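You operate a simulated robot arm through the tools that you are given. There is no shell and no other tool. Be economical: measure what you need, move in short steps, check, and stop when the job is done.

Carry out the task below with a simulated two-armed robot. There is one attempt and no reset: what you move stays moved.

TASK
Pick up the white reducer with a black band over a yellow band with one hand, pass it to the other hand and put it on the top of the small blue bench. Set down upright: white reducer with a black band over a yellow band.

The check looks at the end state, three seconds after you hand in, the way a careful person would. Anything else that was tipped, shoved, dropped, spilled or broken makes it a failure.

THE ROBOT
Two 7-joint arms with two-finger parallel grippers on one trunk, on a base that drives. Base frame: it is fixed to the floor where the robot stands at the start and does not move with it; the origin is under the middle of the robot, x ahead of it, y to its left, z up. Readings come in mm, degrees, newtons and seconds.
The left shoulder is at the start at [50, 177, 954], the right one opposite. With the tool pointing down near the work surface each hand reaches from about 100 to 620 mm from the robot's upright axis, wherever it stands, measured 20 degrees to its own side. Places, roughly: top of the small blue bench [600, -1300, 800]; white reducer with a black band ov (5x6x9 cm) [500, -200, 400]. Payload 3.43 kg a hand.
The tool frame of a hand sits at the grasp point between the pads (the TCP): z along the fingers, y along the line on which they close. The tips reach 34 mm beyond it. The gripper opens to 128 mm. The fingers are 24 mm wide and 12 mm thick; the gripper's body (48 by 130 mm) begins 96 mm behind the TCP.
Orientation is that of the tool frame in the base frame, as a unit quaternion [x, y, z, w]. With the fingers straight down and closing along the base's y, the tool's x points along the base's -x, its y along +y and its z along -z.

THE INTERFACE
- The arms move only by the tool move_arm. It takes "left_commands", "right_commands" or both (then of equal length, played together; a hand with none holds still); each is a list of rows, each an object of numbers (a shift or turn left out is 0, a gripper value left out holds the last): "x", "y", "z": the shift along the tool's x, y, z in units of 300 mm (1.0 is 300 mm); "wx", "wy", "wz": the turn, a rotation vector about the tool's x, y, z in units of 180 degrees (1.0 is 180 degrees); "fingers": the closure, from 0 (fully open) to 1 (shut). In form: [{"x": .., "y": .., "z": .., "wx": .., "wy": .., "wz": .., "fingers": ..}, ...]. A call has 1 to 8 rows; each row is the pose to reach, as a shift and turn from the pose commanded when the call began, along the tool's axes at that moment. A call with a number of a shift or a turn outside -1 to 1 is refused whole. Rows are played at 5 a second. More than 50 mm and 8.6 degrees between two rows, or a gripper value outside its range, and nothing of the call is played. A pose out of reach is approached as far as the arm can. The call stops where the force on the tool passes 40 N (or 10 N more than at its start, if that is more) or the arm is blocked; 0.2 s more then pass. The fingers move at their own pace (about 108 mm/s each) and stop on an object; they squeeze with about 24 N. The grip force told is the motor's: it shows also when the fingers shut on nothing. Time passes only in rows, and 0.2 s behind the last, so rows that repeat a pose let the fingers close. The reply holds the time, the measured pose of the TCP, the force on the tool along the base axes, the opening and the grip force, in the units named above and with some noise, with the torque about the TCP (base axes, N m) and any sound that the robot's microphone picked up.
- Cameras (640 x 400 px; columns grow to the right, rows downward): "scene" is now at [158.6, -27.7, 1137.7]; the picture's right is [-0.35, -0.94, 0.00], its down [-0.53, 0.20, -0.82] and it looks along [0.77, -0.29, -0.57] (base axes); focal length 223 px, centre (320, 200). "left" rides on the left gripper at [76, 11, -160] in its tool frame; the picture's right is [-0.15, 0.99, 0.00], its down [-0.88, -0.13, -0.46] and it looks along [-0.45, -0.07, 0.89] (tool axes); focal length 234 px, centre (320, 200). "right" rides on the right gripper at [76, -11, -160] in its tool frame; the picture's right is [0.15, 0.99, 0.00], its down [-0.88, 0.13, -0.46] and it looks along [-0.45, 0.07, 0.89] (tool axes); focal length 234 px, centre (320, 200). There is no depth. A picture from a camera that has moved, and an enlarged one, comes with that camera's place and axes in the base frame and with its lens. The place of the scene camera against the robot may be out by one fixed shift of up to 25 mm in any direction.
- get_image(camera): a new picture of that camera. The clock stands still meanwhile.
- move_column(by): slides the trunk up (or, below 0, down) by that many mm; the arms and the scene camera ride with it, the base frame stays. It gives what a move gives, with no picture.
- steer(legs): drives the robot by 1 to 6 legs, each [ahead, turn to the left] in mm and degrees, along the robot's own axes; the way and the turn of a leg run together, so that a leg with both is an arc; at most 1500 mm and 180 degrees a leg. The arms and the cameras ride along, it lands a little off, and it stops where it bumps. It gives what a move gives.
- turn_head(pan, tilt): turns the head with the scene camera to pan (to the left, within 80 degrees either way) and tilt (down, from -29 to 69), counted from straight ahead of the robot. It gives what a move gives.
- zoom(camera, box): a new picture of the part [left, top, right, bottom] of that camera's present view, enlarged. The clock stands still meanwhile.
- sign_off(): hands the job in; it is judged then, once.

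Work in short steps. Places have to be worked out from the pictures, the camera data and where the tool is seen: move nearer, look again, correct. Check each grasp and each placing, and mend what went wrong. You have 120 turns and 92 pictures in all, those below and enlarged ones among them. Open the grippers and draw the arms clear of the work before you hand the job in, unless the task says otherwise; then end with one line.

The tools are called after "Emit:" as name(argument=value, ...) on one line, values as JSON. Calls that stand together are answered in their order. move_arm: Moves the arms, as the interface text tells. Its arguments: {"type":"object","properties":{"left_commands":{"type":"array"},"right_commands":{"type":"array"}},"required":[]} The other tools are called the same way: move_column (by) slides the trunk up or down; steer (legs) drives the base; turn_head (pan, tilt) turns the head that bears the scene camera; get_image (camera) takes a picture; zoom (camera, box) takes an enlarged picture of a part of a camera's view; sign_off () hands the job in.

At the start:

```text
time_s: 0.0
left_tcp_pos: [440.7, 12.0, 1001.0]
left_ee_rot: [-0.001, 1.0, 0.0, 0.0]
left_contact_force: [0.2, -0.5, 0.4]
left_moment: [0.0, 0.04, 0.03]
left_finger_gap: 127.8
left_grasp_force: 0.0
right_tcp_pos: [240.0, -286.1, 535.9]
right_ee_rot: [0.0, 1.0, 0.0, 0.0]
right_contact_force: [-0.1, 0.3, 0.4]
right_moment: [0.0, 0.01, 0.0]
right_finger_gap: 127.9
right_grasp_force: 0.2
trunk travel left (down, up): [-125.0, 276.0]
robot x, y, heading: [3.4, 1.1, -0.2]
head pan, tilt: [-20.6, 34.6]
```

scene: 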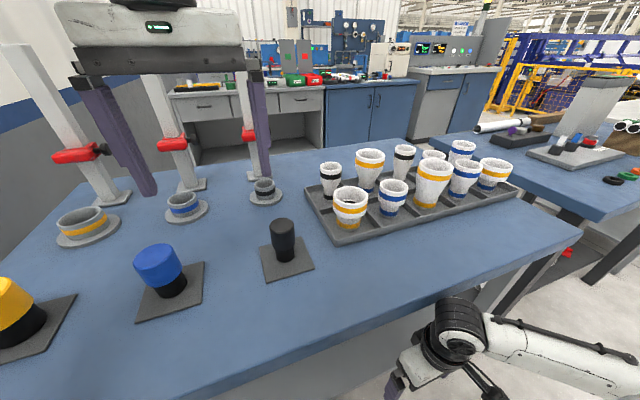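
right: 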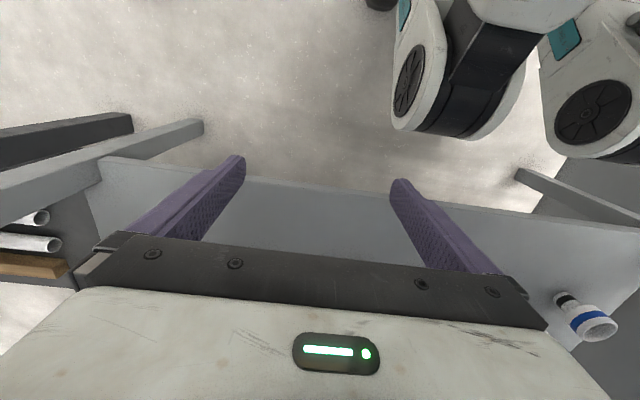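
left: 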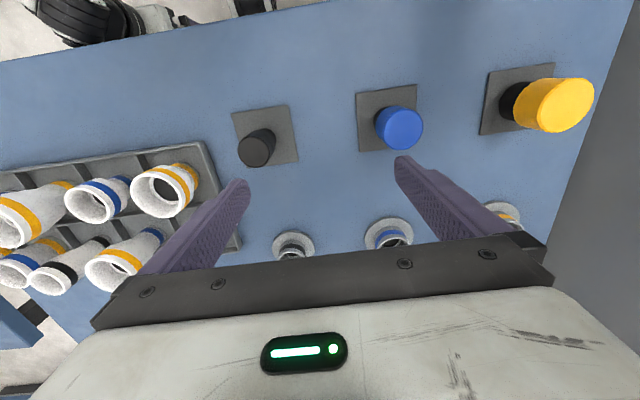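

The target's rough place (z≈400) is below the table top, so I look around there, with the head turned and with the right hand camera enlarged.

Emit:
turn_head(pan=-25, tilt=65)

Emit:
get_image(camera="scene")

Emit:
zoom(camera="right", box=[440, 200, 640, 400])

```text
time_s: 0.9
left_tcp_pos: [439.3, 13.9, 1000.6]
left_ee_rot: [-0.001, 1.0, 0.0, 0.0]
left_contact_force: [-0.4, -0.5, -0.5]
left_moment: [0.0, 0.01, -0.02]
left_finger_gap: 127.9
left_grasp_force: 0.0
right_tcp_pos: [238.7, -286.0, 535.5]
right_ee_rot: [0.0, 1.0, 0.001, 0.0]
right_contact_force: [0.2, 0.8, -0.2]
right_moment: [0.01, -0.02, 0.03]
right_finger_gap: 128.2
right_grasp_force: 0.0
trunk travel left (down, up): [-125.0, 276.0]
robot x, y, heading: [2.6, 0.1, -0.0]
head pan, tilt: [-25.0, 65.0]
```

```text
88 pictures are left
camera scene: at [131.0, -22.4, 1097.3], right [-0.42, -0.91, 0.0], down [-0.82, 0.38, -0.42], along [0.38, -0.18, -0.91], focal length 223 px, centre (320, 200)
```

scene: 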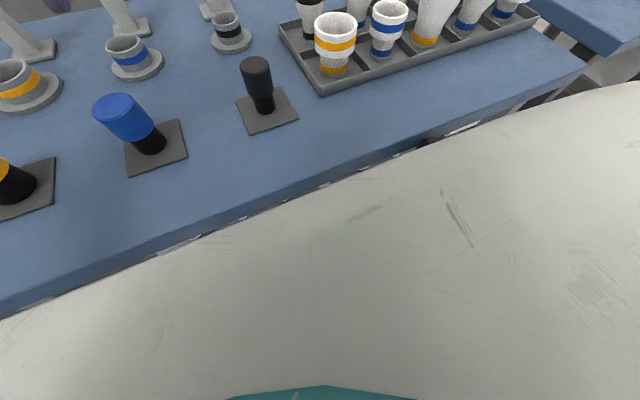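

```text
2.00 times, centred on (540, 300) of right
camera zoom: at [162.9, -297.8, 695.5], right [-0.15, 0.99, 0.0], down [0.88, 0.13, 0.46], along [0.45, 0.07, -0.89], focal length 468 px, centre (-120, 0)
```

zoom: 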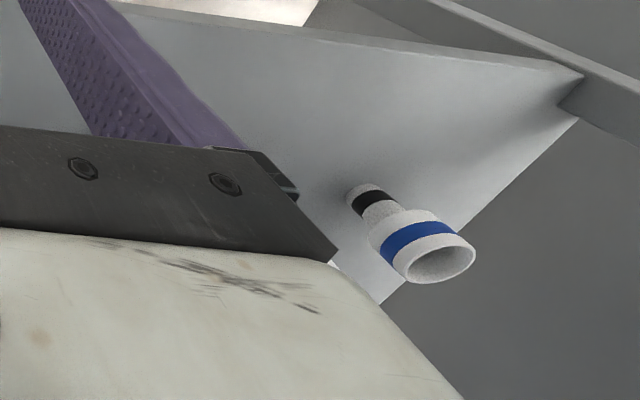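

A shelf under the table holds reducers; the target (y≈-200) is hidden behind the palm. I tilt the right hand forward by 45° to look into the shelf.

Emit:
move_arm(right_commands=[{"wy": -0.042}, {"wy": -0.084}, {"wy": -0.126}, {"wy": -0.168}, {"wy": -0.21}, {"wy": -0.25}])

Emit:
get_image(camera="right")

```text
time_s: 2.4
left_tcp_pos: [439.2, 11.3, 1000.4]
left_ee_rot: [-0.001, 1.0, 0.0, -0.001]
left_contact_force: [-0.5, -0.5, 0.0]
left_moment: [-0.01, 0.01, -0.01]
left_finger_gap: 127.9
left_grasp_force: 0.2
right_tcp_pos: [238.6, -286.1, 535.2]
right_ee_rot: [0.0, 0.924, 0.0, 0.383]
right_contact_force: [-0.8, -0.1, -1.2]
right_moment: [0.03, -0.02, -0.03]
right_finger_gap: 128.1
right_grasp_force: 0.3
trunk travel left (down, up): [-125.0, 276.0]
robot x, y, heading: [2.1, 1.6, 0.1]
head pan, tilt: [-25.0, 65.0]
```

```text
86 pictures are left
camera right: at [71.9, -298.1, 595.1], right [-0.1, 0.99, -0.1], down [0.3, 0.13, 0.95], along [0.95, 0.07, -0.31], focal length 234 px, centre (320, 200)
```

right: 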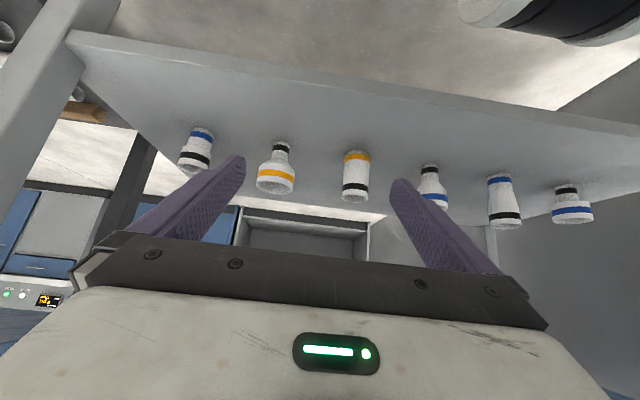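

Third from the left, at about (485,-203), has black over yellow (the picture is upside down). I enlarge it to check bands and shape.

Emit:
zoom(camera="right", box=[240, 110, 440, 235])

Emit:
turn_head(pan=-65, tilt=25)

Emit:
get_image(camera="scene")

```text
3.20 times, centred on (340, 172) of right
camera zoom: at [71.9, -298.1, 595.1], right [-0.1, 0.99, -0.1], down [0.3, 0.13, 0.95], along [0.95, 0.07, -0.31], focal length 749 px, centre (256, 288)
```

zoom: 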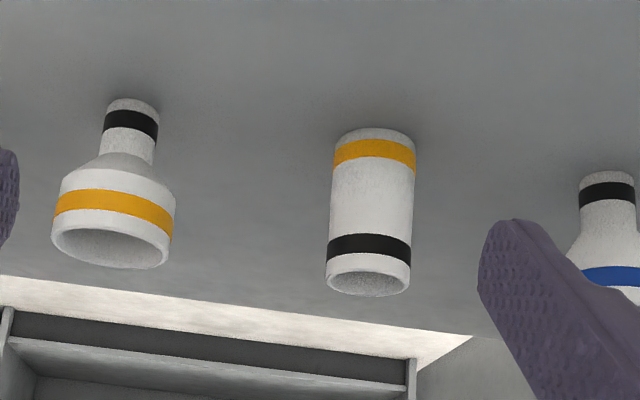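

```text
time_s: 3.4
left_tcp_pos: [440.4, 11.8, 999.3]
left_ee_rot: [0.0, 1.0, 0.0, 0.0]
left_contact_force: [-0.2, 0.4, 0.3]
left_moment: [-0.01, -0.01, 0.02]
left_finger_gap: 128.0
left_grasp_force: 0.0
right_tcp_pos: [239.9, -284.9, 534.8]
right_ee_rot: [0.0, 0.924, 0.0, 0.382]
right_contact_force: [-0.6, -0.1, -0.3]
right_moment: [-0.01, 0.03, 0.01]
right_finger_gap: 127.7
right_grasp_force: 0.2
trunk travel left (down, up): [-125.0, 276.0]
robot x, y, heading: [1.5, -0.6, 0.0]
head pan, tilt: [-65.0, 25.0]
```

```text
84 pictures are left
camera scene: at [114.9, -80.2, 1152.8], right [-0.91, -0.42, 0.0], down [-0.18, 0.38, -0.91], along [0.38, -0.82, -0.42], focal length 223 px, centre (320, 200)
```

scene: 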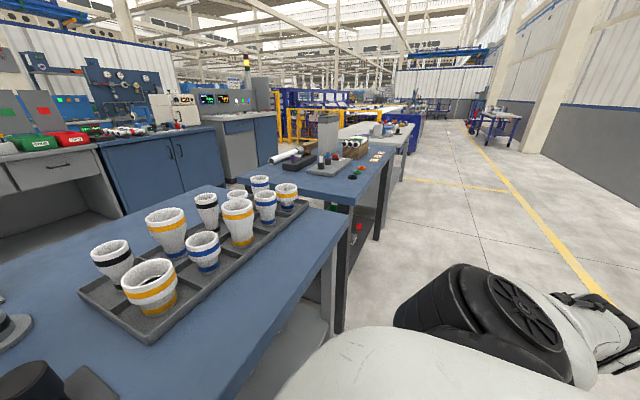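

The target is the middle cylinder: black top band, yellow bottom band. The small blue bench with the tube and parts is beyond the table on the right. Next I bring the right hand nearer, lined up with the target and tilted 25° below horizontal.

Emit:
move_arm(right_commands=[{"x": 0.011, "y": 0.055, "z": 0.097, "wy": -0.022}, {"x": 0.023, "y": 0.111, "z": 0.195, "wy": -0.044}, {"x": 0.034, "y": 0.166, "z": 0.292, "wy": -0.067}, {"x": 0.046, "y": 0.222, "z": 0.39, "wy": -0.089}, {"x": 0.057, "y": 0.277, "z": 0.487, "wy": -0.111}])

Emit:
get_image(camera="right")

```text
time_s: 4.3
left_tcp_pos: [440.5, 11.3, 999.3]
left_ee_rot: [-0.001, 1.0, 0.0, 0.0]
left_contact_force: [0.0, -0.8, -0.1]
left_moment: [0.01, 0.0, -0.01]
left_finger_gap: 127.7
left_grasp_force: 0.1
right_tcp_pos: [315.1, -230.4, 476.0]
right_ee_rot: [0.003, 0.86, 0.003, 0.511]
right_contact_force: [3.1, 2.5, 12.5]
right_moment: [0.15, 1.9, -0.4]
right_finger_gap: 127.9
right_grasp_force: 0.1
trunk travel left (down, up): [-125.0, 276.0]
robot x, y, heading: [-0.9, 0.4, -0.1]
head pan, tilt: [-65.0, 25.0]
stopped in row 4 (right hand): the force on the tool passed its limit at 106 N (the readings are from after the stop); the commanded pose is now the measured one
```

```text
83 pictures are left
camera right: at [137.8, -242.9, 486.8], right [-0.07, 0.99, -0.12], down [0.02, 0.12, 0.99], along [1.0, 0.07, -0.03], focal length 234 px, centre (320, 200)
```

right: 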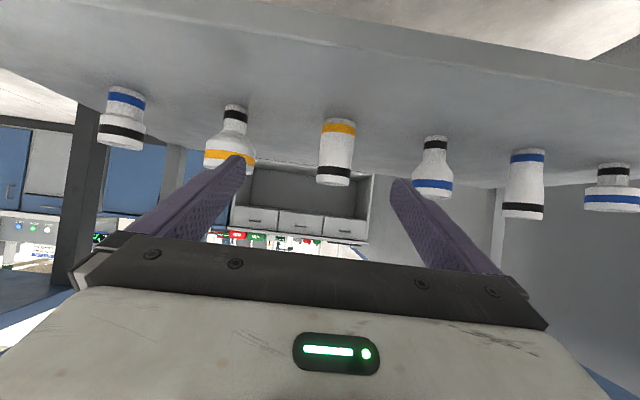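

The move was stopped by a contact below and behind the hand (about x≈165), probably my own base structure. I lift 50 mm and look at where that structure is with the head.

Emit:
move_arm(right_commands=[{"x": -0.073, "z": -0.04}, {"x": -0.147, "z": -0.08}])

Emit:
turn_head(pan=-60, tilt=69)

Emit:
get_image(camera="scene")

```text
time_s: 4.9
left_tcp_pos: [439.3, 12.5, 1000.5]
left_ee_rot: [0.0, 1.0, 0.0, 0.0]
left_contact_force: [-1.0, -0.5, 0.4]
left_moment: [0.02, 0.02, 0.0]
left_finger_gap: 127.8
left_grasp_force: 0.1
right_tcp_pos: [312.8, -233.3, 524.0]
right_ee_rot: [0.001, 0.862, 0.002, 0.507]
right_contact_force: [0.0, -0.1, 0.0]
right_moment: [-0.03, 0.04, 0.01]
right_finger_gap: 128.1
right_grasp_force: 0.1
trunk travel left (down, up): [-125.0, 276.0]
robot x, y, heading: [0.7, -3.3, 0.1]
head pan, tilt: [-65.0, 25.0]
```

```text
time_s: 6.0
left_tcp_pos: [438.6, 11.6, 1001.0]
left_ee_rot: [-0.002, 1.0, 0.0, 0.001]
left_contact_force: [0.4, 0.1, -0.5]
left_moment: [0.02, -0.03, -0.01]
left_finger_gap: 127.9
left_grasp_force: 0.1
right_tcp_pos: [312.6, -231.4, 523.3]
right_ee_rot: [0.002, 0.861, 0.002, 0.508]
right_contact_force: [0.1, 0.3, 0.7]
right_moment: [0.02, 0.01, 0.0]
right_finger_gap: 127.9
right_grasp_force: 0.1
trunk travel left (down, up): [-125.0, 276.0]
robot x, y, heading: [-0.8, -3.8, -0.1]
head pan, tilt: [-60.0, 68.8]
```

```text
82 pictures are left
camera scene: at [103.9, -45.2, 1093.5], right [-0.87, -0.5, 0.0], down [-0.47, 0.81, -0.36], along [0.18, -0.31, -0.93], focal length 223 px, centre (320, 200)
```

scene: 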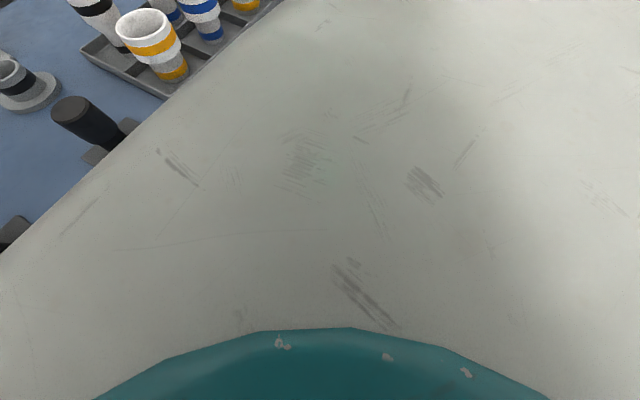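

The head can't see past the chest. I drive back 150 mm so the hand can reach ahead into the shelf without coming over my own base.

Emit:
steer(legs=[[-150, 0]])

Emit:
get_image(camera="right")

Emit:
get_image(camera="left")

```text
time_s: 7.4
left_tcp_pos: [290.1, 11.8, 1000.5]
left_ee_rot: [0.0, 1.0, 0.0, 0.0]
left_contact_force: [0.3, 0.5, -0.5]
left_moment: [0.0, -0.03, -0.01]
left_finger_gap: 128.1
left_grasp_force: 0.0
right_tcp_pos: [163.8, -231.8, 524.1]
right_ee_rot: [0.001, 0.861, 0.003, 0.508]
right_contact_force: [0.7, -0.1, 0.6]
right_moment: [-0.01, -0.01, -0.03]
right_finger_gap: 128.0
right_grasp_force: 0.1
trunk travel left (down, up): [-125.0, 276.0]
robot x, y, heading: [-151.8, 0.8, 0.1]
head pan, tilt: [-60.0, 68.8]
```

```text
81 pictures are left
camera right: at [-14.0, -243.5, 536.0], right [-0.07, 0.99, -0.12], down [0.03, 0.13, 0.99], along [1.0, 0.07, -0.04], focal length 234 px, centre (320, 200)
```

right: 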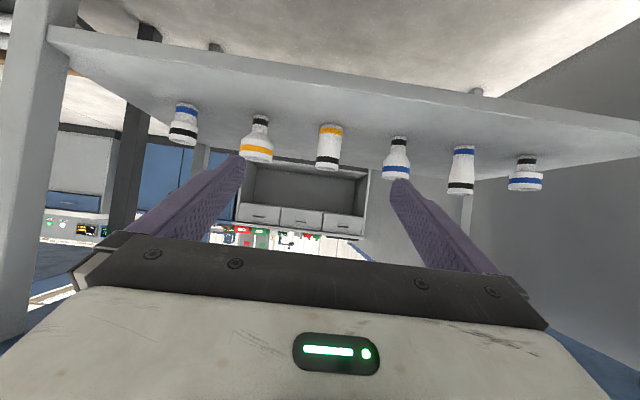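

```text
80 pictures are left
camera left: at [213.7, 22.9, 1160.1], right [0.14, 0.99, 0.0], down [0.88, -0.13, 0.46], along [0.45, -0.07, -0.89], focal length 234 px, centre (320, 200)
```

left: 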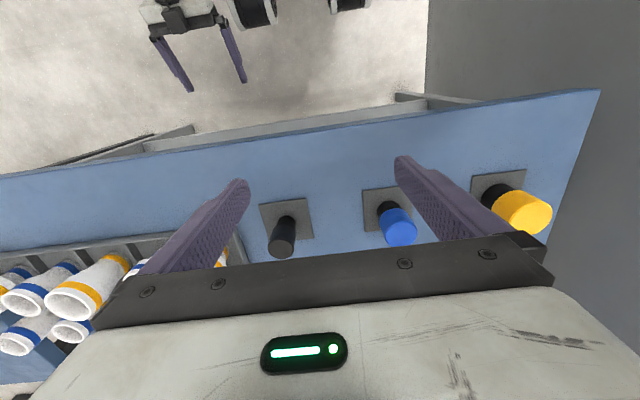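

The view is clear now. Sightings put the target near x≈490, y≈-202, top at z≈445. I move the hand to a pre-grasp at about (370,-203,400).

Emit:
move_arm(right_commands=[{"x": 0.005, "y": 0.016, "z": 0.133, "wy": -0.004}, {"x": 0.01, "y": 0.032, "z": 0.267, "wy": -0.007}, {"x": 0.015, "y": 0.048, "z": 0.4, "wy": -0.011}, {"x": 0.019, "y": 0.065, "z": 0.533, "wy": -0.015}, {"x": 0.024, "y": 0.081, "z": 0.667, "wy": -0.018}, {"x": 0.029, "y": 0.097, "z": 0.8, "wy": -0.022}])

Emit:
get_image(camera="right")

```text
time_s: 8.8
left_tcp_pos: [287.5, 14.8, 1004.4]
left_ee_rot: [-0.001, 1.0, -0.002, 0.002]
left_contact_force: [-0.2, 0.0, -0.8]
left_moment: [0.03, 0.06, -0.01]
left_finger_gap: 127.9
left_grasp_force: 0.0
right_tcp_pos: [363.3, -221.3, 401.5]
right_ee_rot: [-0.012, 0.844, -0.014, 0.536]
right_contact_force: [0.2, -0.4, -0.4]
right_moment: [0.02, -0.01, -0.02]
right_finger_gap: 127.9
right_grasp_force: 0.1
trunk travel left (down, up): [-125.0, 276.0]
robot x, y, heading: [-154.1, -1.5, 0.1]
head pan, tilt: [-60.0, 68.8]
```

```text
79 pictures are left
camera right: at [185.2, -233.7, 402.4], right [-0.07, 0.98, -0.17], down [-0.04, 0.17, 0.99], along [1.0, 0.07, 0.03], focal length 234 px, centre (320, 200)
```

right: 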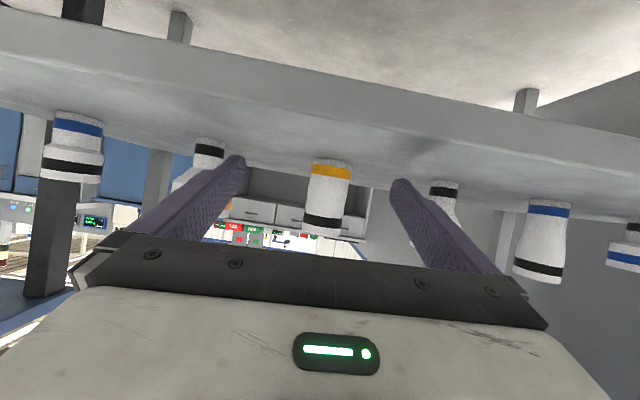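

The pose is slightly off in y and roll; I hold a moment to see whether it settles.

Emit:
move_arm(right_commands=[{"x": 0}, {"x": 0}])

```text
time_s: 9.4
left_tcp_pos: [286.8, 15.7, 1002.6]
left_ee_rot: [-0.001, 1.0, -0.002, 0.003]
left_contact_force: [-0.4, -0.4, -0.4]
left_moment: [0.03, -0.04, 0.01]
left_finger_gap: 128.0
left_grasp_force: 0.2
right_tcp_pos: [363.7, -221.1, 403.2]
right_ee_rot: [-0.011, 0.843, -0.014, 0.538]
right_contact_force: [0.1, 0.0, 0.2]
right_moment: [0.0, -0.02, -0.01]
right_finger_gap: 127.9
right_grasp_force: 0.1
trunk travel left (down, up): [-125.0, 276.0]
robot x, y, heading: [-152.2, -2.8, -0.1]
head pan, tilt: [-60.0, 68.8]
```

It stays off, and the left hand shifted slightly too, so an arm link may be touching something. I look with the left camera.

Emit:
get_image(camera="left")

```text
78 pictures are left
camera left: at [209.5, 26.6, 1162.5], right [0.14, 0.99, 0.0], down [0.88, -0.13, 0.46], along [0.45, -0.07, -0.89], focal length 234 px, centre (320, 200)
```

left: 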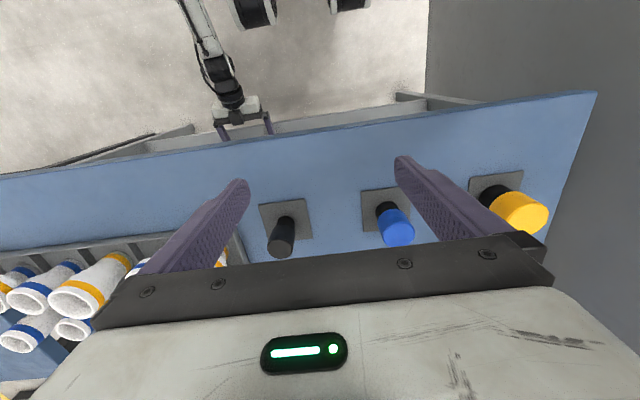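

The forearm runs close to my base drums. I drive back another 80 mm, so the arm stretches further forward.

Emit:
steer(legs=[[-80, 0]])

Emit:
move_arm(right_commands=[{"x": -0.04, "y": 0.03, "z": 0.09}, {"x": -0.08, "y": 0.06, "z": 0.19}])

```text
time_s: 10.5
left_tcp_pos: [208.6, 14.0, 1001.8]
left_ee_rot: [-0.001, 1.0, -0.002, 0.001]
left_contact_force: [0.2, 0.8, -0.8]
left_moment: [0.02, 0.0, -0.01]
left_finger_gap: 127.6
left_grasp_force: 0.1
right_tcp_pos: [286.1, -220.9, 402.3]
right_ee_rot: [-0.011, 0.842, -0.014, 0.539]
right_contact_force: [-0.2, 0.7, 0.4]
right_moment: [0.0, 0.0, 0.02]
right_finger_gap: 128.0
right_grasp_force: 0.0
trunk travel left (down, up): [-125.0, 276.0]
robot x, y, heading: [-229.9, -1.9, -0.0]
head pan, tilt: [-60.0, 68.8]
```

```text
time_s: 11.3
left_tcp_pos: [207.9, 11.5, 999.7]
left_ee_rot: [0.0, 1.0, 0.0, 0.001]
left_contact_force: [0.2, 0.0, 1.0]
left_moment: [-0.02, 0.03, 0.03]
left_finger_gap: 128.0
left_grasp_force: 0.0
right_tcp_pos: [338.9, -240.0, 391.2]
right_ee_rot: [-0.024, 0.843, -0.038, 0.536]
right_contact_force: [-10.7, 1.1, 14.8]
right_moment: [0.96, -0.03, 0.75]
right_finger_gap: 127.5
right_grasp_force: 0.1
trunk travel left (down, up): [-125.0, 276.0]
robot x, y, heading: [-232.7, -2.4, -0.2]
head pan, tilt: [-60.0, 68.8]
stopped in row 2 (right hand): the force on the tool passed its limit at 79 N (the readings are from after the stop); the commanded pose is now the measured one
```

The left finger tip met something around (365,-175,366), and the hand dropped and slid sideways. I look from the right hand.

Emit:
get_image(camera="right")

Emit:
get_image(camera="left")

```text
77 pictures are left
camera right: at [162.2, -252.0, 392.1], right [-0.06, 0.97, -0.22], down [-0.04, 0.22, 0.97], along [1.0, 0.07, 0.02], focal length 234 px, centre (320, 200)
```

right: 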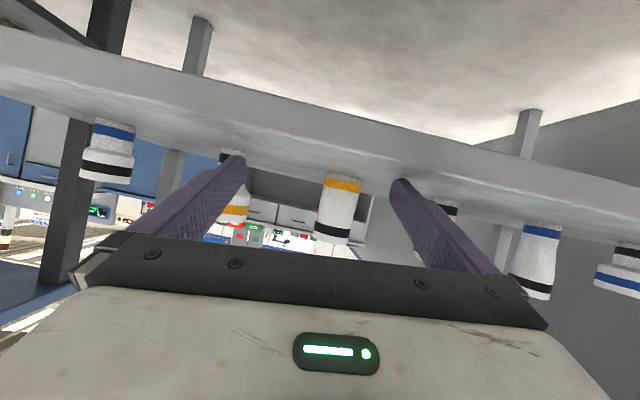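

```text
76 pictures are left
camera left: at [131.8, 23.2, 1159.7], right [0.14, 0.99, 0.0], down [0.88, -0.13, 0.46], along [0.45, -0.07, -0.89], focal length 234 px, centre (320, 200)
```

left: 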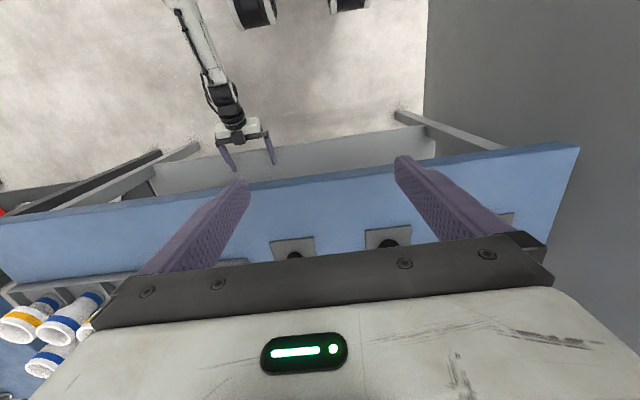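

The arm seems to reach a wrist limit there (it sagged, rolled, and the fingertip touched the shelf surface). I lift the hand out, then lower the trunk so the forearm lies flatter.

Emit:
move_arm(right_commands=[{"x": -0.085, "z": -0.094}, {"x": -0.17, "z": -0.188}, {"x": -0.255, "z": -0.282}, {"x": -0.34, "z": -0.377}, {"x": -0.34, "z": -0.377}])

Emit:
move_column(by=-120)

```text
time_s: 12.5
left_tcp_pos: [210.1, 11.0, 1000.4]
left_ee_rot: [0.0, 1.0, 0.0, 0.0]
left_contact_force: [-0.5, 0.1, 0.8]
left_moment: [0.03, 0.02, 0.0]
left_finger_gap: 127.9
left_grasp_force: 0.0
right_tcp_pos: [279.2, -225.6, 528.6]
right_ee_rot: [-0.024, 0.846, -0.038, 0.532]
right_contact_force: [0.0, 0.3, -0.3]
right_moment: [-0.02, 0.01, 0.0]
right_finger_gap: 128.0
right_grasp_force: 0.0
trunk travel left (down, up): [-125.0, 276.0]
robot x, y, heading: [-230.3, 3.5, -0.2]
head pan, tilt: [-60.0, 68.8]
```

```text
time_s: 14.2
left_tcp_pos: [207.6, 18.4, 914.4]
left_ee_rot: [0.0, 1.0, -0.005, 0.002]
left_contact_force: [-1.1, -0.2, 1.2]
left_moment: [-0.06, -0.06, 0.0]
left_finger_gap: 128.1
left_grasp_force: 0.0
right_tcp_pos: [285.5, -232.6, 505.1]
right_ee_rot: [-0.022, 0.813, -0.049, 0.58]
right_contact_force: [-0.5, 0.6, 0.2]
right_moment: [0.0, -0.04, -0.04]
right_finger_gap: 127.8
right_grasp_force: 0.1
trunk travel left (down, up): [-34.0, 367.0]
robot x, y, heading: [-231.2, 2.5, 0.1]
head pan, tilt: [-60.0, 68.8]
stopped: the arm was blocked; the commanded pose is now the measured one
```

The trunk stopped early: part of the right arm (elbow) rests on my own base. I raise the trunk again and swing the left hand camera back to see the right arm's posture.

Emit:
move_column(by=120)

Emit:
move_arm(left_commands=[{"wy": 0.045, "z": -0.03}, {"wy": 0.09, "z": -0.06}, {"wy": 0.135, "z": -0.09}, {"wy": 0.18, "z": -0.12}, {"wy": 0.225, "z": -0.15}, {"wy": 0.27, "z": -0.15}, {"wy": 0.315, "z": -0.15}])

Emit:
get_image(camera="left")

```text
time_s: 15.7
left_tcp_pos: [209.6, 11.3, 1028.6]
left_ee_rot: [-0.001, 1.0, 0.0, 0.0]
left_contact_force: [-0.3, 0.0, -0.1]
left_moment: [0.02, 0.0, -0.02]
left_finger_gap: 128.0
left_grasp_force: 0.1
right_tcp_pos: [286.2, -237.6, 612.8]
right_ee_rot: [-0.024, 0.816, -0.047, 0.576]
right_contact_force: [-0.5, -0.1, 0.9]
right_moment: [-0.02, -0.03, 0.04]
right_finger_gap: 128.1
right_grasp_force: 0.1
trunk travel left (down, up): [-154.0, 247.0]
robot x, y, heading: [-233.5, 2.2, 0.1]
head pan, tilt: [-60.0, 68.8]
```

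```text
time_s: 17.3
left_tcp_pos: [76.5, 2.5, 982.3]
left_ee_rot: [-0.004, 0.881, -0.006, -0.473]
left_contact_force: [-0.2, 0.0, -0.7]
left_moment: [0.0, -0.04, -0.01]
left_finger_gap: 127.8
left_grasp_force: 0.1
left hand out of reach, approached as far as the arm can: row 3, 4, 5, 6, 7
right_tcp_pos: [286.9, -237.7, 613.6]
right_ee_rot: [-0.023, 0.816, -0.048, 0.576]
right_contact_force: [-0.2, 0.2, -0.4]
right_moment: [0.01, 0.0, 0.01]
right_finger_gap: 128.1
right_grasp_force: 0.0
trunk travel left (down, up): [-154.0, 247.0]
robot x, y, heading: [-227.3, -1.7, -0.0]
head pan, tilt: [-60.0, 68.8]
```

```text
75 pictures are left
camera left: at [165.8, 15.1, 1134.1], right [0.07, 0.99, -0.13], down [0.87, -0.12, -0.48], along [-0.49, -0.08, -0.87], focal length 234 px, centre (320, 200)
```

left: 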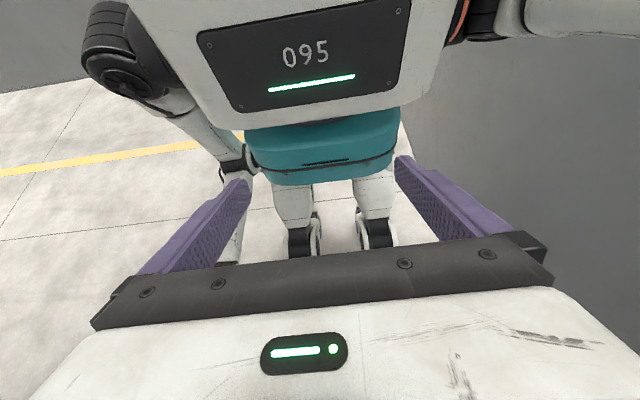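

Now it is clear: the right elbow hangs close to the teal pelvis and knocks it. I back off and turn 15° left, so the target lies further to my right and the elbow stays outside.

Emit:
steer(legs=[[-120, 0], [0, 15]])

Emit:
get_image(camera="right")

```text
time_s: 19.4
left_tcp_pos: [-54.2, 82.2, 982.5]
left_ee_rot: [-0.119, 0.874, -0.068, -0.467]
left_contact_force: [0.1, -1.0, 0.4]
left_moment: [0.05, 0.02, 0.01]
left_finger_gap: 128.4
left_grasp_force: 0.0
right_tcp_pos: [210.6, -95.1, 612.8]
right_ee_rot: [-0.13, 0.806, 0.029, 0.577]
right_contact_force: [-0.1, -0.1, 0.8]
right_moment: [0.0, 0.0, 0.02]
right_finger_gap: 127.9
right_grasp_force: 0.1
trunk travel left (down, up): [-154.0, 247.0]
robot x, y, heading: [-350.5, -0.0, 15.0]
head pan, tilt: [-60.0, 68.8]
```

```text
74 pictures are left
camera right: at [43.6, -151.1, 596.7], right [-0.28, 0.93, -0.24], down [-0.19, 0.19, 0.96], along [0.94, 0.32, 0.12], focal length 234 px, centre (320, 200)
```

right: 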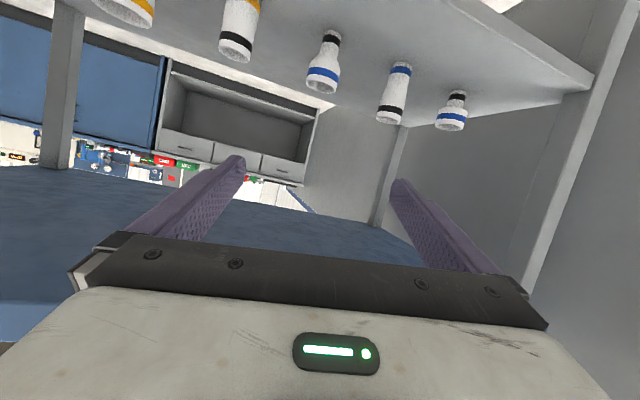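

I shift the right hand 175 mm to its right and 70 mm down, straightening its roll, before driving in.

Emit:
move_arm(right_commands=[{"x": 0.056, "y": -0.111, "z": 0.022, "wx": -0.003, "wy": 0.006, "wz": 0.006}, {"x": 0.113, "y": -0.222, "z": 0.044, "wx": -0.007, "wy": 0.012, "wz": 0.011}, {"x": 0.169, "y": -0.333, "z": 0.065, "wx": -0.01, "wy": 0.018, "wz": 0.017}, {"x": 0.226, "y": -0.444, "z": 0.087, "wx": -0.014, "wy": 0.024, "wz": 0.023}, {"x": 0.282, "y": -0.555, "z": 0.109, "wx": -0.017, "wy": 0.03, "wz": 0.029}, {"x": 0.282, "y": -0.555, "z": 0.109, "wx": -0.017, "wy": 0.03, "wz": 0.029}])

Emit:
get_image(camera="left")

```text
time_s: 20.8
left_tcp_pos: [-53.8, 80.8, 982.4]
left_ee_rot: [-0.119, 0.873, -0.068, -0.468]
left_contact_force: [0.2, 0.6, -0.9]
left_moment: [0.02, 0.01, -0.03]
left_finger_gap: 127.9
left_grasp_force: 0.0
right_tcp_pos: [256.2, -264.5, 540.8]
right_ee_rot: [-0.11, 0.836, 0.071, 0.533]
right_contact_force: [1.1, 0.3, -0.4]
right_moment: [0.01, -0.04, 0.02]
right_finger_gap: 128.1
right_grasp_force: 0.0
trunk travel left (down, up): [-154.0, 247.0]
robot x, y, heading: [-350.0, 3.2, 15.1]
head pan, tilt: [-60.0, 68.8]
```

```text
73 pictures are left
camera left: at [29.1, 117.7, 1134.1], right [-0.19, 0.97, -0.13], down [0.87, 0.11, -0.48], along [-0.45, -0.2, -0.87], focal length 234 px, centre (320, 200)
```

left: 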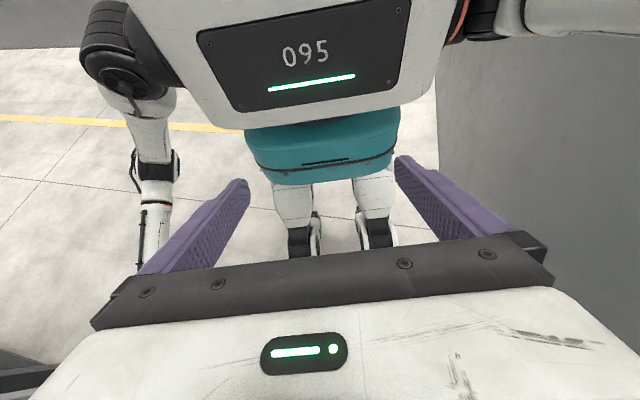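

The elbow is well clear now and the pose is exact. I lower the hand to z≈405; then driving ahead along 15° leads straight to the target.

Emit:
move_arm(right_commands=[{"x": 0.136, "z": 0.063}, {"x": 0.271, "z": 0.127}, {"x": 0.407, "z": 0.19}, {"x": 0.407, "z": 0.19}])

Emit:
get_image(camera="right")

```text
time_s: 21.8
left_tcp_pos: [-54.1, 80.9, 981.2]
left_ee_rot: [-0.119, 0.874, -0.068, -0.467]
left_contact_force: [0.4, 0.3, 0.0]
left_moment: [0.02, 0.02, -0.01]
left_finger_gap: 128.3
left_grasp_force: 0.1
right_tcp_pos: [254.7, -264.2, 407.1]
right_ee_rot: [-0.11, 0.836, 0.071, 0.533]
right_contact_force: [0.1, -0.3, 0.1]
right_moment: [-0.02, 0.01, 0.0]
right_finger_gap: 128.0
right_grasp_force: 0.0
trunk travel left (down, up): [-154.0, 247.0]
robot x, y, heading: [-351.5, -1.6, 14.9]
head pan, tilt: [-60.0, 68.8]
```

```text
72 pictures are left
camera right: at [86.8, -321.5, 405.2], right [-0.32, 0.94, -0.13], down [-0.07, 0.12, 0.99], along [0.95, 0.32, 0.03], focal length 234 px, centre (320, 200)
```

right: 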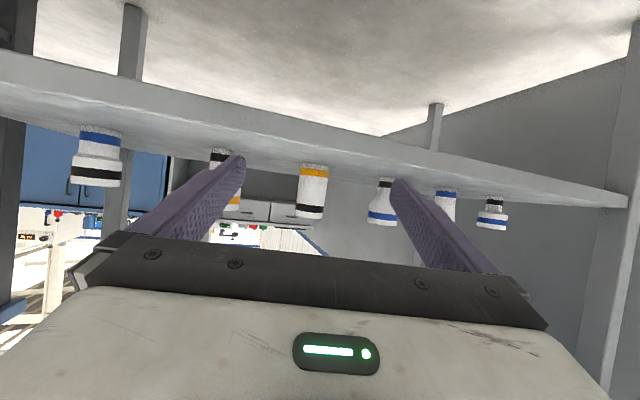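

The target is between the fingers at about 400 mm. I drive ahead 120 mm and look again.

Emit:
steer(legs=[[120, 0]])

Emit:
get_image(camera="right")

```text
time_s: 23.1
left_tcp_pos: [60.4, 112.4, 982.3]
left_ee_rot: [-0.12, 0.873, -0.068, -0.467]
left_contact_force: [0.0, 0.6, 0.2]
left_moment: [0.03, 0.01, -0.02]
left_finger_gap: 128.2
left_grasp_force: 0.1
right_tcp_pos: [370.9, -233.0, 405.9]
right_ee_rot: [-0.11, 0.836, 0.07, 0.533]
right_contact_force: [0.4, -0.2, 0.0]
right_moment: [-0.01, 0.01, -0.02]
right_finger_gap: 128.3
right_grasp_force: 0.0
trunk travel left (down, up): [-154.0, 247.0]
robot x, y, heading: [-235.7, 30.5, 15.2]
head pan, tilt: [-60.0, 68.8]
```

```text
71 pictures are left
camera right: at [202.4, -290.2, 405.4], right [-0.32, 0.94, -0.13], down [-0.07, 0.12, 0.99], along [0.95, 0.32, 0.03], focal length 234 px, centre (320, 200)
```

right: 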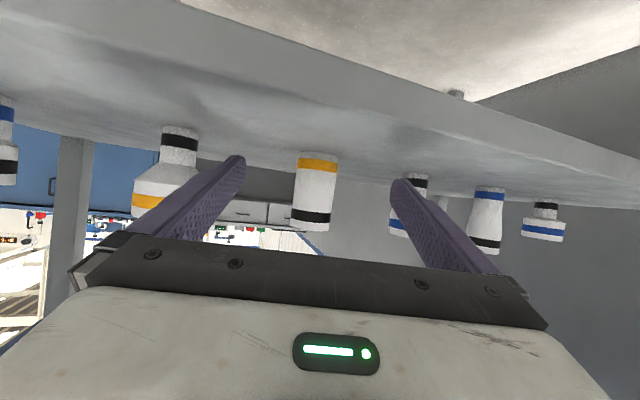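

Well aligned sideways (about 2 mm). I drive ahead another 95 mm and look.

Emit:
steer(legs=[[95, 0]])

Emit:
get_image(camera="right")

```text
time_s: 24.2
left_tcp_pos: [152.1, 137.3, 981.2]
left_ee_rot: [-0.119, 0.873, -0.067, -0.467]
left_contact_force: [-0.5, -1.0, 0.6]
left_moment: [0.04, -0.01, 0.0]
left_finger_gap: 128.1
left_grasp_force: 0.1
right_tcp_pos: [461.8, -208.7, 405.7]
right_ee_rot: [-0.11, 0.836, 0.07, 0.532]
right_contact_force: [-0.7, 0.3, -0.8]
right_moment: [0.0, 0.0, 0.0]
right_finger_gap: 127.9
right_grasp_force: 0.0
trunk travel left (down, up): [-154.0, 247.0]
robot x, y, heading: [-146.4, 53.8, 15.0]
head pan, tilt: [-60.0, 68.8]
```

```text
70 pictures are left
camera right: at [294.0, -265.4, 405.3], right [-0.32, 0.94, -0.13], down [-0.07, 0.12, 0.99], along [0.95, 0.32, 0.03], focal length 234 px, centre (320, 200)
```

right: 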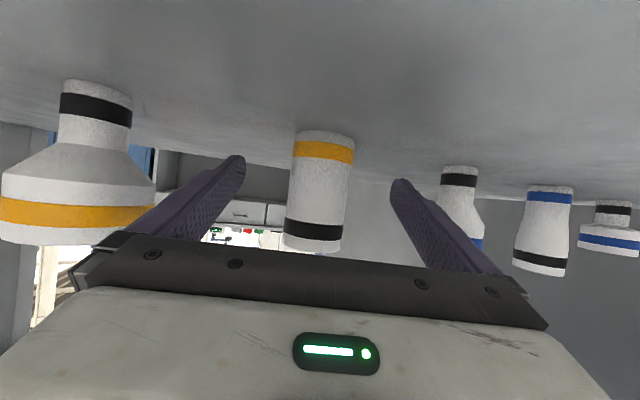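

The target is now about 10 mm beyond the grasp point and centred. I go in 12 mm and close the fingers.

Emit:
move_arm(right_commands=[{"x": -0.005, "z": 0.042}, {"x": -0.005, "z": 0.042, "fingers": 1}, {"x": -0.005, "z": 0.042, "fingers": 1}, {"x": -0.005, "z": 0.042, "fingers": 1}, {"x": -0.005, "z": 0.042, "fingers": 1}])

Emit:
get_image(camera="right")

```text
time_s: 25.4
left_tcp_pos: [152.4, 138.1, 983.9]
left_ee_rot: [-0.121, 0.873, -0.068, -0.467]
left_contact_force: [1.1, 0.8, 0.1]
left_moment: [-0.02, 0.0, 0.0]
left_finger_gap: 128.4
left_grasp_force: 0.1
right_tcp_pos: [474.1, -204.7, 402.4]
right_ee_rot: [-0.11, 0.836, 0.07, 0.533]
right_contact_force: [0.0, 0.5, 0.0]
right_moment: [0.02, 0.01, 0.0]
right_finger_gap: 49.0
right_grasp_force: 24.4
trunk travel left (down, up): [-154.0, 247.0]
robot x, y, heading: [-140.5, 55.7, 15.3]
head pan, tilt: [-60.0, 68.8]
```

```text
69 pictures are left
camera right: at [305.7, -262.2, 401.3], right [-0.32, 0.94, -0.13], down [-0.07, 0.12, 0.99], along [0.95, 0.32, 0.03], focal length 234 px, centre (320, 200)
```

right: 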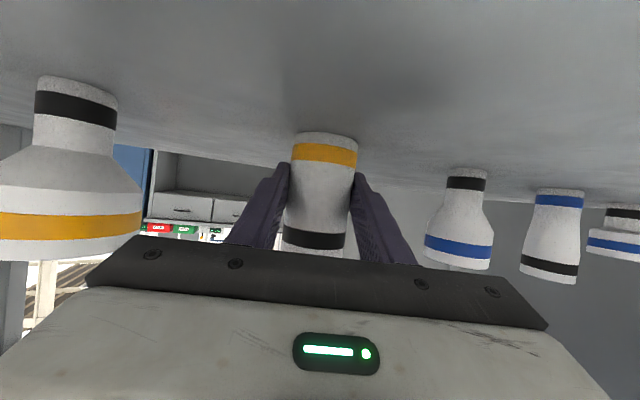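

Gripped at 49 mm with 24 N. I lift 60 mm straight up and then drive back 350 mm out of the table.

Emit:
move_arm(right_commands=[{"x": -0.06, "z": -0.028, "fingers": 1}, {"x": -0.12, "z": -0.056, "fingers": 1}, {"x": -0.18, "z": -0.084, "fingers": 1}])

Emit:
get_image(camera="right")

Emit:
steer(legs=[[-350, 0]])

Emit:
get_image(camera="right")

```text
time_s: 26.2
left_tcp_pos: [152.4, 137.9, 981.9]
left_ee_rot: [-0.121, 0.873, -0.069, -0.467]
left_contact_force: [-0.4, -0.3, 0.4]
left_moment: [-0.02, 0.0, 0.04]
left_finger_gap: 128.0
left_grasp_force: 0.1
right_tcp_pos: [473.9, -206.1, 461.4]
right_ee_rot: [-0.11, 0.836, 0.07, 0.533]
right_contact_force: [0.1, 0.0, 0.1]
right_moment: [0.01, 0.0, -0.01]
right_finger_gap: 48.9
right_grasp_force: 24.4
trunk travel left (down, up): [-154.0, 247.0]
robot x, y, heading: [-144.8, 57.8, 15.2]
head pan, tilt: [-60.0, 68.8]
```

```text
68 pictures are left
camera right: at [305.6, -262.6, 461.1], right [-0.32, 0.94, -0.13], down [-0.07, 0.12, 0.99], along [0.95, 0.32, 0.03], focal length 234 px, centre (320, 200)
```

right: 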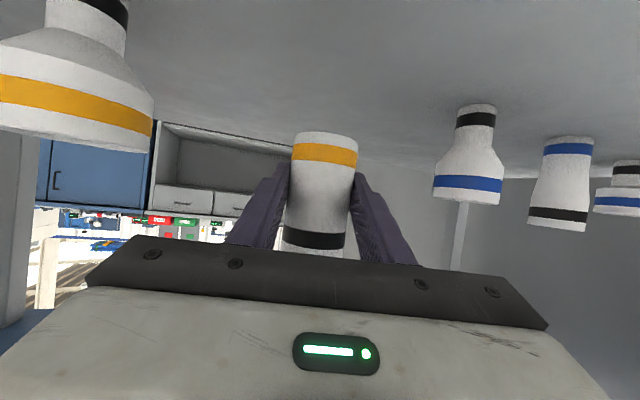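

```text
time_s: 28.5
left_tcp_pos: [-187.0, 45.4, 983.5]
left_ee_rot: [-0.12, 0.873, -0.068, -0.467]
left_contact_force: [-0.5, -0.2, -0.5]
left_moment: [-0.01, 0.01, 0.01]
left_finger_gap: 127.9
left_grasp_force: 0.0
right_tcp_pos: [135.6, -297.4, 461.1]
right_ee_rot: [-0.111, 0.836, 0.07, 0.532]
right_contact_force: [0.0, 0.1, -0.4]
right_moment: [0.01, 0.01, -0.02]
right_finger_gap: 49.1
right_grasp_force: 23.9
trunk travel left (down, up): [-154.0, 247.0]
robot x, y, heading: [-482.7, -35.1, 15.1]
head pan, tilt: [-60.0, 68.8]
```

```text
67 pictures are left
camera right: at [-32.8, -353.9, 461.0], right [-0.32, 0.94, -0.13], down [-0.07, 0.12, 0.99], along [0.95, 0.32, 0.03], focal length 234 px, centre (320, 200)
```

right: 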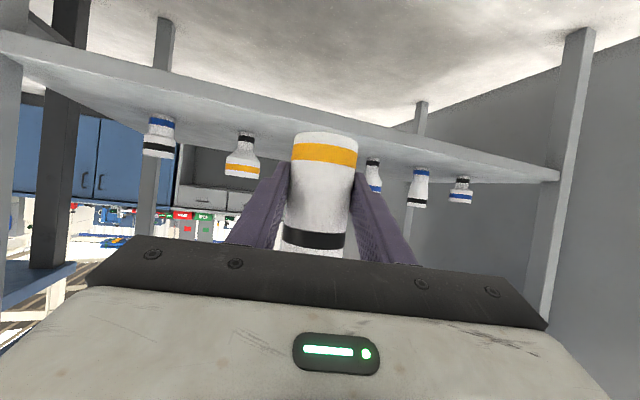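

The reducer is out, held upright. I raise the right hand 300 mm in free air and turn the left hand back to pointing down.

Emit:
move_arm(left_commands=[{"wy": -0.045}, {"wy": -0.09}, {"wy": -0.135}, {"wy": -0.18}, {"wy": -0.225}, {"wy": -0.27}, {"wy": -0.315}, {"wy": -0.315}], right_commands=[{"x": -0.129, "z": -0.06, "fingers": 1}, {"x": -0.259, "z": -0.121, "fingers": 1}, {"x": -0.388, "z": -0.181, "fingers": 1}, {"x": -0.518, "z": -0.242, "fingers": 1}, {"x": -0.647, "z": -0.302, "fingers": 1}, {"x": -0.777, "z": -0.363, "fingers": 1}, {"x": -0.906, "z": -0.423, "fingers": 1}, {"x": -0.906, "z": -0.423, "fingers": 1}])

```text
time_s: 30.3
left_tcp_pos: [-185.5, 46.6, 983.3]
left_ee_rot: [-0.138, 0.99, -0.002, 0.005]
left_contact_force: [0.8, 0.1, -0.2]
left_moment: [0.0, -0.04, 0.01]
left_finger_gap: 127.9
left_grasp_force: 0.0
right_tcp_pos: [134.6, -296.6, 762.5]
right_ee_rot: [-0.111, 0.836, 0.071, 0.533]
right_contact_force: [0.1, -0.4, -1.8]
right_moment: [-0.01, 0.02, -0.03]
right_finger_gap: 48.9
right_grasp_force: 23.9
trunk travel left (down, up): [-154.0, 247.0]
robot x, y, heading: [-481.8, -36.5, 14.9]
head pan, tilt: [-60.0, 68.8]
```

Both hands are where I want them. I bring the reducer towards the middle with the right hand, and raise, advance and begin twisting the left hand so its fingers will close fore-and-aft.

Emit:
move_arm(left_commands=[{"x": -0.051, "z": -0.029, "wz": 0.046}, {"x": -0.103, "z": -0.058, "wz": 0.092}, {"x": -0.154, "z": -0.087, "wz": 0.138}, {"x": -0.205, "z": -0.117, "wz": 0.184}, {"x": -0.256, "z": -0.146, "wz": 0.23}, {"x": -0.308, "z": -0.175, "wz": 0.276}, {"x": -0.359, "z": -0.204, "wz": 0.322}, {"x": -0.41, "z": -0.233, "wz": 0.368}], right_commands=[{"x": 0.018, "y": 0.121, "z": -0.038, "fingers": 1}, {"x": 0.035, "y": 0.242, "z": -0.075, "fingers": 1}, {"x": 0.053, "y": 0.363, "z": -0.113, "fingers": 1}, {"x": 0.07, "y": 0.484, "z": -0.15, "fingers": 1}, {"x": 0.088, "y": 0.604, "z": -0.188, "fingers": 1}, {"x": 0.105, "y": 0.725, "z": -0.225, "fingers": 1}, {"x": 0.123, "y": 0.846, "z": -0.263, "fingers": 1}, {"x": 0.14, "y": 0.967, "z": -0.3, "fingers": 1}])

```text
time_s: 32.3
left_tcp_pos: [-68.2, 79.4, 1052.3]
left_ee_rot: [0.426, 0.905, 0.0, 0.004]
left_contact_force: [-0.3, -0.7, -0.7]
left_moment: [0.04, 0.03, 0.02]
left_finger_gap: 128.0
left_grasp_force: 0.1
right_tcp_pos: [-20.9, -68.2, 776.6]
right_ee_rot: [-0.118, 0.818, 0.037, 0.562]
right_contact_force: [-0.2, -0.3, -1.0]
right_moment: [-0.01, 0.02, 0.01]
right_finger_gap: 49.2
right_grasp_force: 24.0
trunk travel left (down, up): [-154.0, 247.0]
robot x, y, heading: [-481.6, -36.2, 15.2]
head pan, tilt: [-60.0, 68.8]
stopped in row 8 (right hand): the arm was blocked; the commanded pose is now the measured one
```

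The right arm was blocked in the last row (elbow at the body), so I back it off 24 mm and straighten it, while finishing the left twist and moving the left hand over the reducer, high up.

Emit:
move_arm(left_commands=[{"x": -0.108, "y": -0.048, "wz": 0.033}, {"x": -0.217, "y": -0.096, "wz": 0.066}, {"x": -0.325, "y": -0.145, "wz": 0.099}, {"x": -0.434, "y": -0.193, "wz": 0.132}, {"x": -0.542, "y": -0.241, "wz": 0.132}, {"x": -0.542, "y": -0.241, "wz": 0.132}], right_commands=[{"y": -0.03, "wx": -0.006, "wy": 0.007, "wz": 0.006, "fingers": 1}, {"y": -0.06, "wx": -0.012, "wy": 0.014, "wz": 0.012, "fingers": 1}, {"y": -0.08, "wx": -0.016, "wy": 0.019, "wz": 0.018, "fingers": 1}, {"y": -0.08, "wx": -0.016, "wy": 0.019, "wz": 0.018, "fingers": 1}, {"y": -0.08, "wx": -0.016, "wy": 0.019, "wz": 0.018, "fingers": 1}, {"y": -0.08, "wx": -0.016, "wy": 0.019, "wz": 0.018, "fingers": 1}])

Emit:
get_image(camera="left")

Emit:
get_image(camera="right")

```text
time_s: 33.4
left_tcp_pos: [-15.2, 13.3, 1074.0]
left_ee_rot: [0.553, 0.832, -0.031, 0.04]
left_contact_force: [0.9, 0.0, 0.0]
left_moment: [-0.03, 0.02, 0.0]
left_finger_gap: 127.9
left_grasp_force: 0.2
left hand out of reach, approached as far as the arm can: row 4, 5
right_tcp_pos: [-5.7, -80.7, 769.6]
right_ee_rot: [-0.11, 0.838, 0.069, 0.531]
right_contact_force: [0.7, 0.2, -1.1]
right_moment: [-0.01, 0.0, -0.02]
right_finger_gap: 49.0
right_grasp_force: 23.8
right hand out of reach, approached as far as the arm can: row 1, 2, 3, 4, 5
trunk travel left (down, up): [-154.0, 247.0]
robot x, y, heading: [-483.0, -37.0, 15.2]
head pan, tilt: [-60.0, 68.8]
stopped in row 5 (left hand): the arm was blocked; the commanded pose is now the measured one
```

```text
66 pictures are left
camera left: at [-41.0, 101.6, 1226.3], right [0.97, 0.25, 0.01], down [0.2, -0.81, 0.54], along [0.14, -0.52, -0.84], focal length 234 px, centre (320, 200)
```

left: 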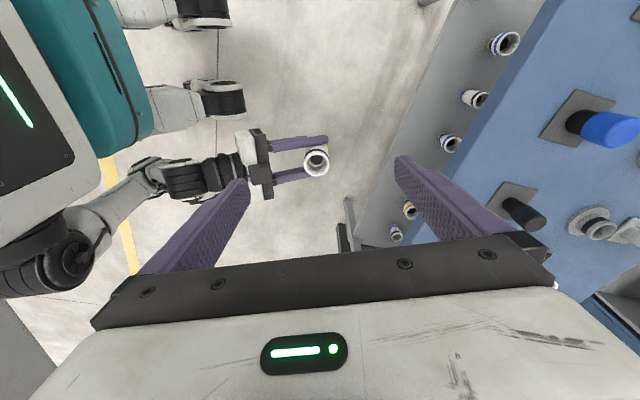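

```text
65 pictures are left
camera right: at [-173.4, -138.3, 769.9], right [-0.32, 0.94, -0.13], down [-0.07, 0.12, 0.99], along [0.95, 0.32, 0.03], focal length 234 px, centre (320, 200)
```

right: 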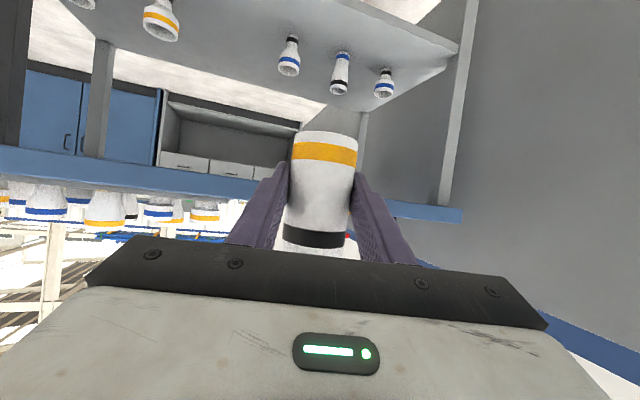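

The camera shows the reducer upright in the right fingers, about 90 mm to the right of the left hand. The left arm is stretched up high; I lower it to z≈950 and straighten its tilt, which should give it more reach.

Emit:
move_arm(left_commands=[{"z": 0.137, "wy": 0.011}, {"z": 0.274, "wy": 0.021}, {"z": 0.411, "wy": 0.032}, {"z": 0.411, "wy": 0.032}])

```text
time_s: 34.4
left_tcp_pos: [-13.5, -1.0, 951.1]
left_ee_rot: [0.556, 0.831, -0.001, -0.003]
left_contact_force: [0.6, 0.0, 0.7]
left_moment: [-0.01, 0.0, 0.03]
left_finger_gap: 128.0
left_grasp_force: 0.1
right_tcp_pos: [-4.5, -80.3, 769.4]
right_ee_rot: [-0.11, 0.838, 0.069, 0.53]
right_contact_force: [-0.3, 0.5, 0.0]
right_moment: [-0.01, 0.03, 0.0]
right_finger_gap: 49.0
right_grasp_force: 24.2
trunk travel left (down, up): [-154.0, 247.0]
robot x, y, heading: [-484.7, -31.8, 15.3]
head pan, tilt: [-60.0, 68.8]
```

The left hand is upright now. I move it 76 mm right, above the reducer's axis, and look.

Emit:
move_arm(left_commands=[{"x": -0.124, "y": -0.032}, {"x": -0.247, "y": -0.064}, {"x": -0.247, "y": -0.064}])

Emit:
get_image(camera="left")

```text
time_s: 35.4
left_tcp_pos: [11.3, -12.2, 952.1]
left_ee_rot: [0.524, 0.852, -0.014, -0.001]
left_contact_force: [0.1, -0.4, 0.3]
left_moment: [-0.02, 0.0, 0.01]
left_finger_gap: 128.0
left_grasp_force: 0.1
left hand out of reach, approached as far as the arm can: row 2, 3
right_tcp_pos: [-4.8, -81.7, 770.0]
right_ee_rot: [-0.109, 0.838, 0.069, 0.531]
right_contact_force: [0.2, -0.4, -1.7]
right_moment: [-0.01, -0.01, 0.05]
right_finger_gap: 48.9
right_grasp_force: 23.7
trunk travel left (down, up): [-154.0, 247.0]
robot x, y, heading: [-483.7, -36.1, 15.4]
head pan, tilt: [-60.0, 68.8]
stopped in row 3 (left hand): the arm was blocked; the commanded pose is now the measured one
```

```text
64 pictures are left
camera left: at [-11.2, 63.8, 1110.1], right [0.95, 0.31, -0.02], down [0.29, -0.83, 0.47], along [0.13, -0.45, -0.88], focal length 234 px, centre (320, 200)
```

left: 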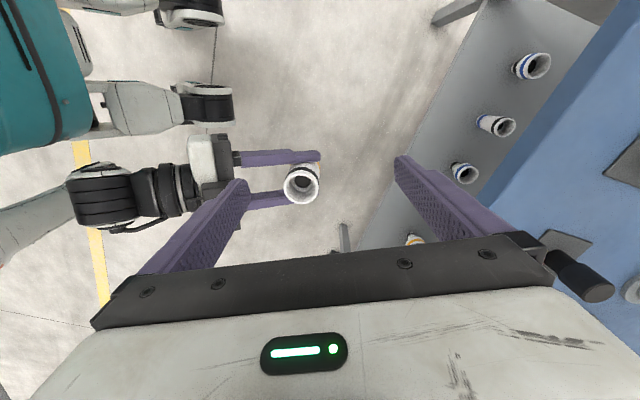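

The left arm can't cross further right at this distance. I push the right hand's reducer further forward and inward (about 540 ahead, 110 right), yawed 10° inward to match the left's finger angle.

Emit:
move_arm(right_commands=[{"x": -0.042, "y": 0.063, "z": 0.09, "wx": -0.017, "wz": -0.008, "fingers": 1}, {"x": -0.085, "y": 0.127, "z": 0.181, "wx": -0.034, "wz": -0.016, "fingers": 1}, {"x": -0.127, "y": 0.19, "z": 0.272, "wx": -0.05, "wz": -0.0235, "fingers": 1}, {"x": -0.127, "y": 0.19, "z": 0.272, "wx": -0.05, "wz": -0.0235, "fingers": 1}])

Emit:
get_image(camera="left")

```text
time_s: 36.4
left_tcp_pos: [10.4, -12.7, 951.5]
left_ee_rot: [0.526, 0.851, -0.014, 0.0]
left_contact_force: [-0.6, 0.3, 0.1]
left_moment: [0.02, 0.0, -0.02]
left_finger_gap: 128.1
left_grasp_force: 0.1
right_tcp_pos: [69.1, -3.0, 768.4]
right_ee_rot: [-0.183, 0.825, 0.116, 0.523]
right_contact_force: [-0.2, -0.3, -0.2]
right_moment: [-0.03, 0.0, 0.02]
right_finger_gap: 49.2
right_grasp_force: 24.3
trunk travel left (down, up): [-154.0, 247.0]
robot x, y, heading: [-481.0, -37.0, 15.1]
head pan, tilt: [-60.0, 68.8]
```

```text
63 pictures are left
camera left: at [-11.4, 63.1, 1110.3], right [0.95, 0.31, -0.02], down [0.29, -0.84, 0.47], along [0.13, -0.45, -0.88], focal length 234 px, centre (320, 200)
```

left: 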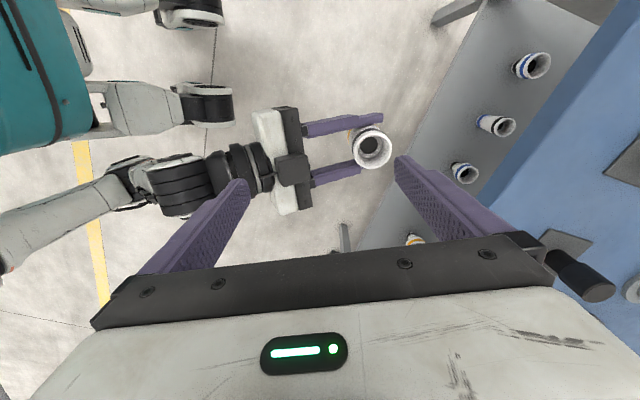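

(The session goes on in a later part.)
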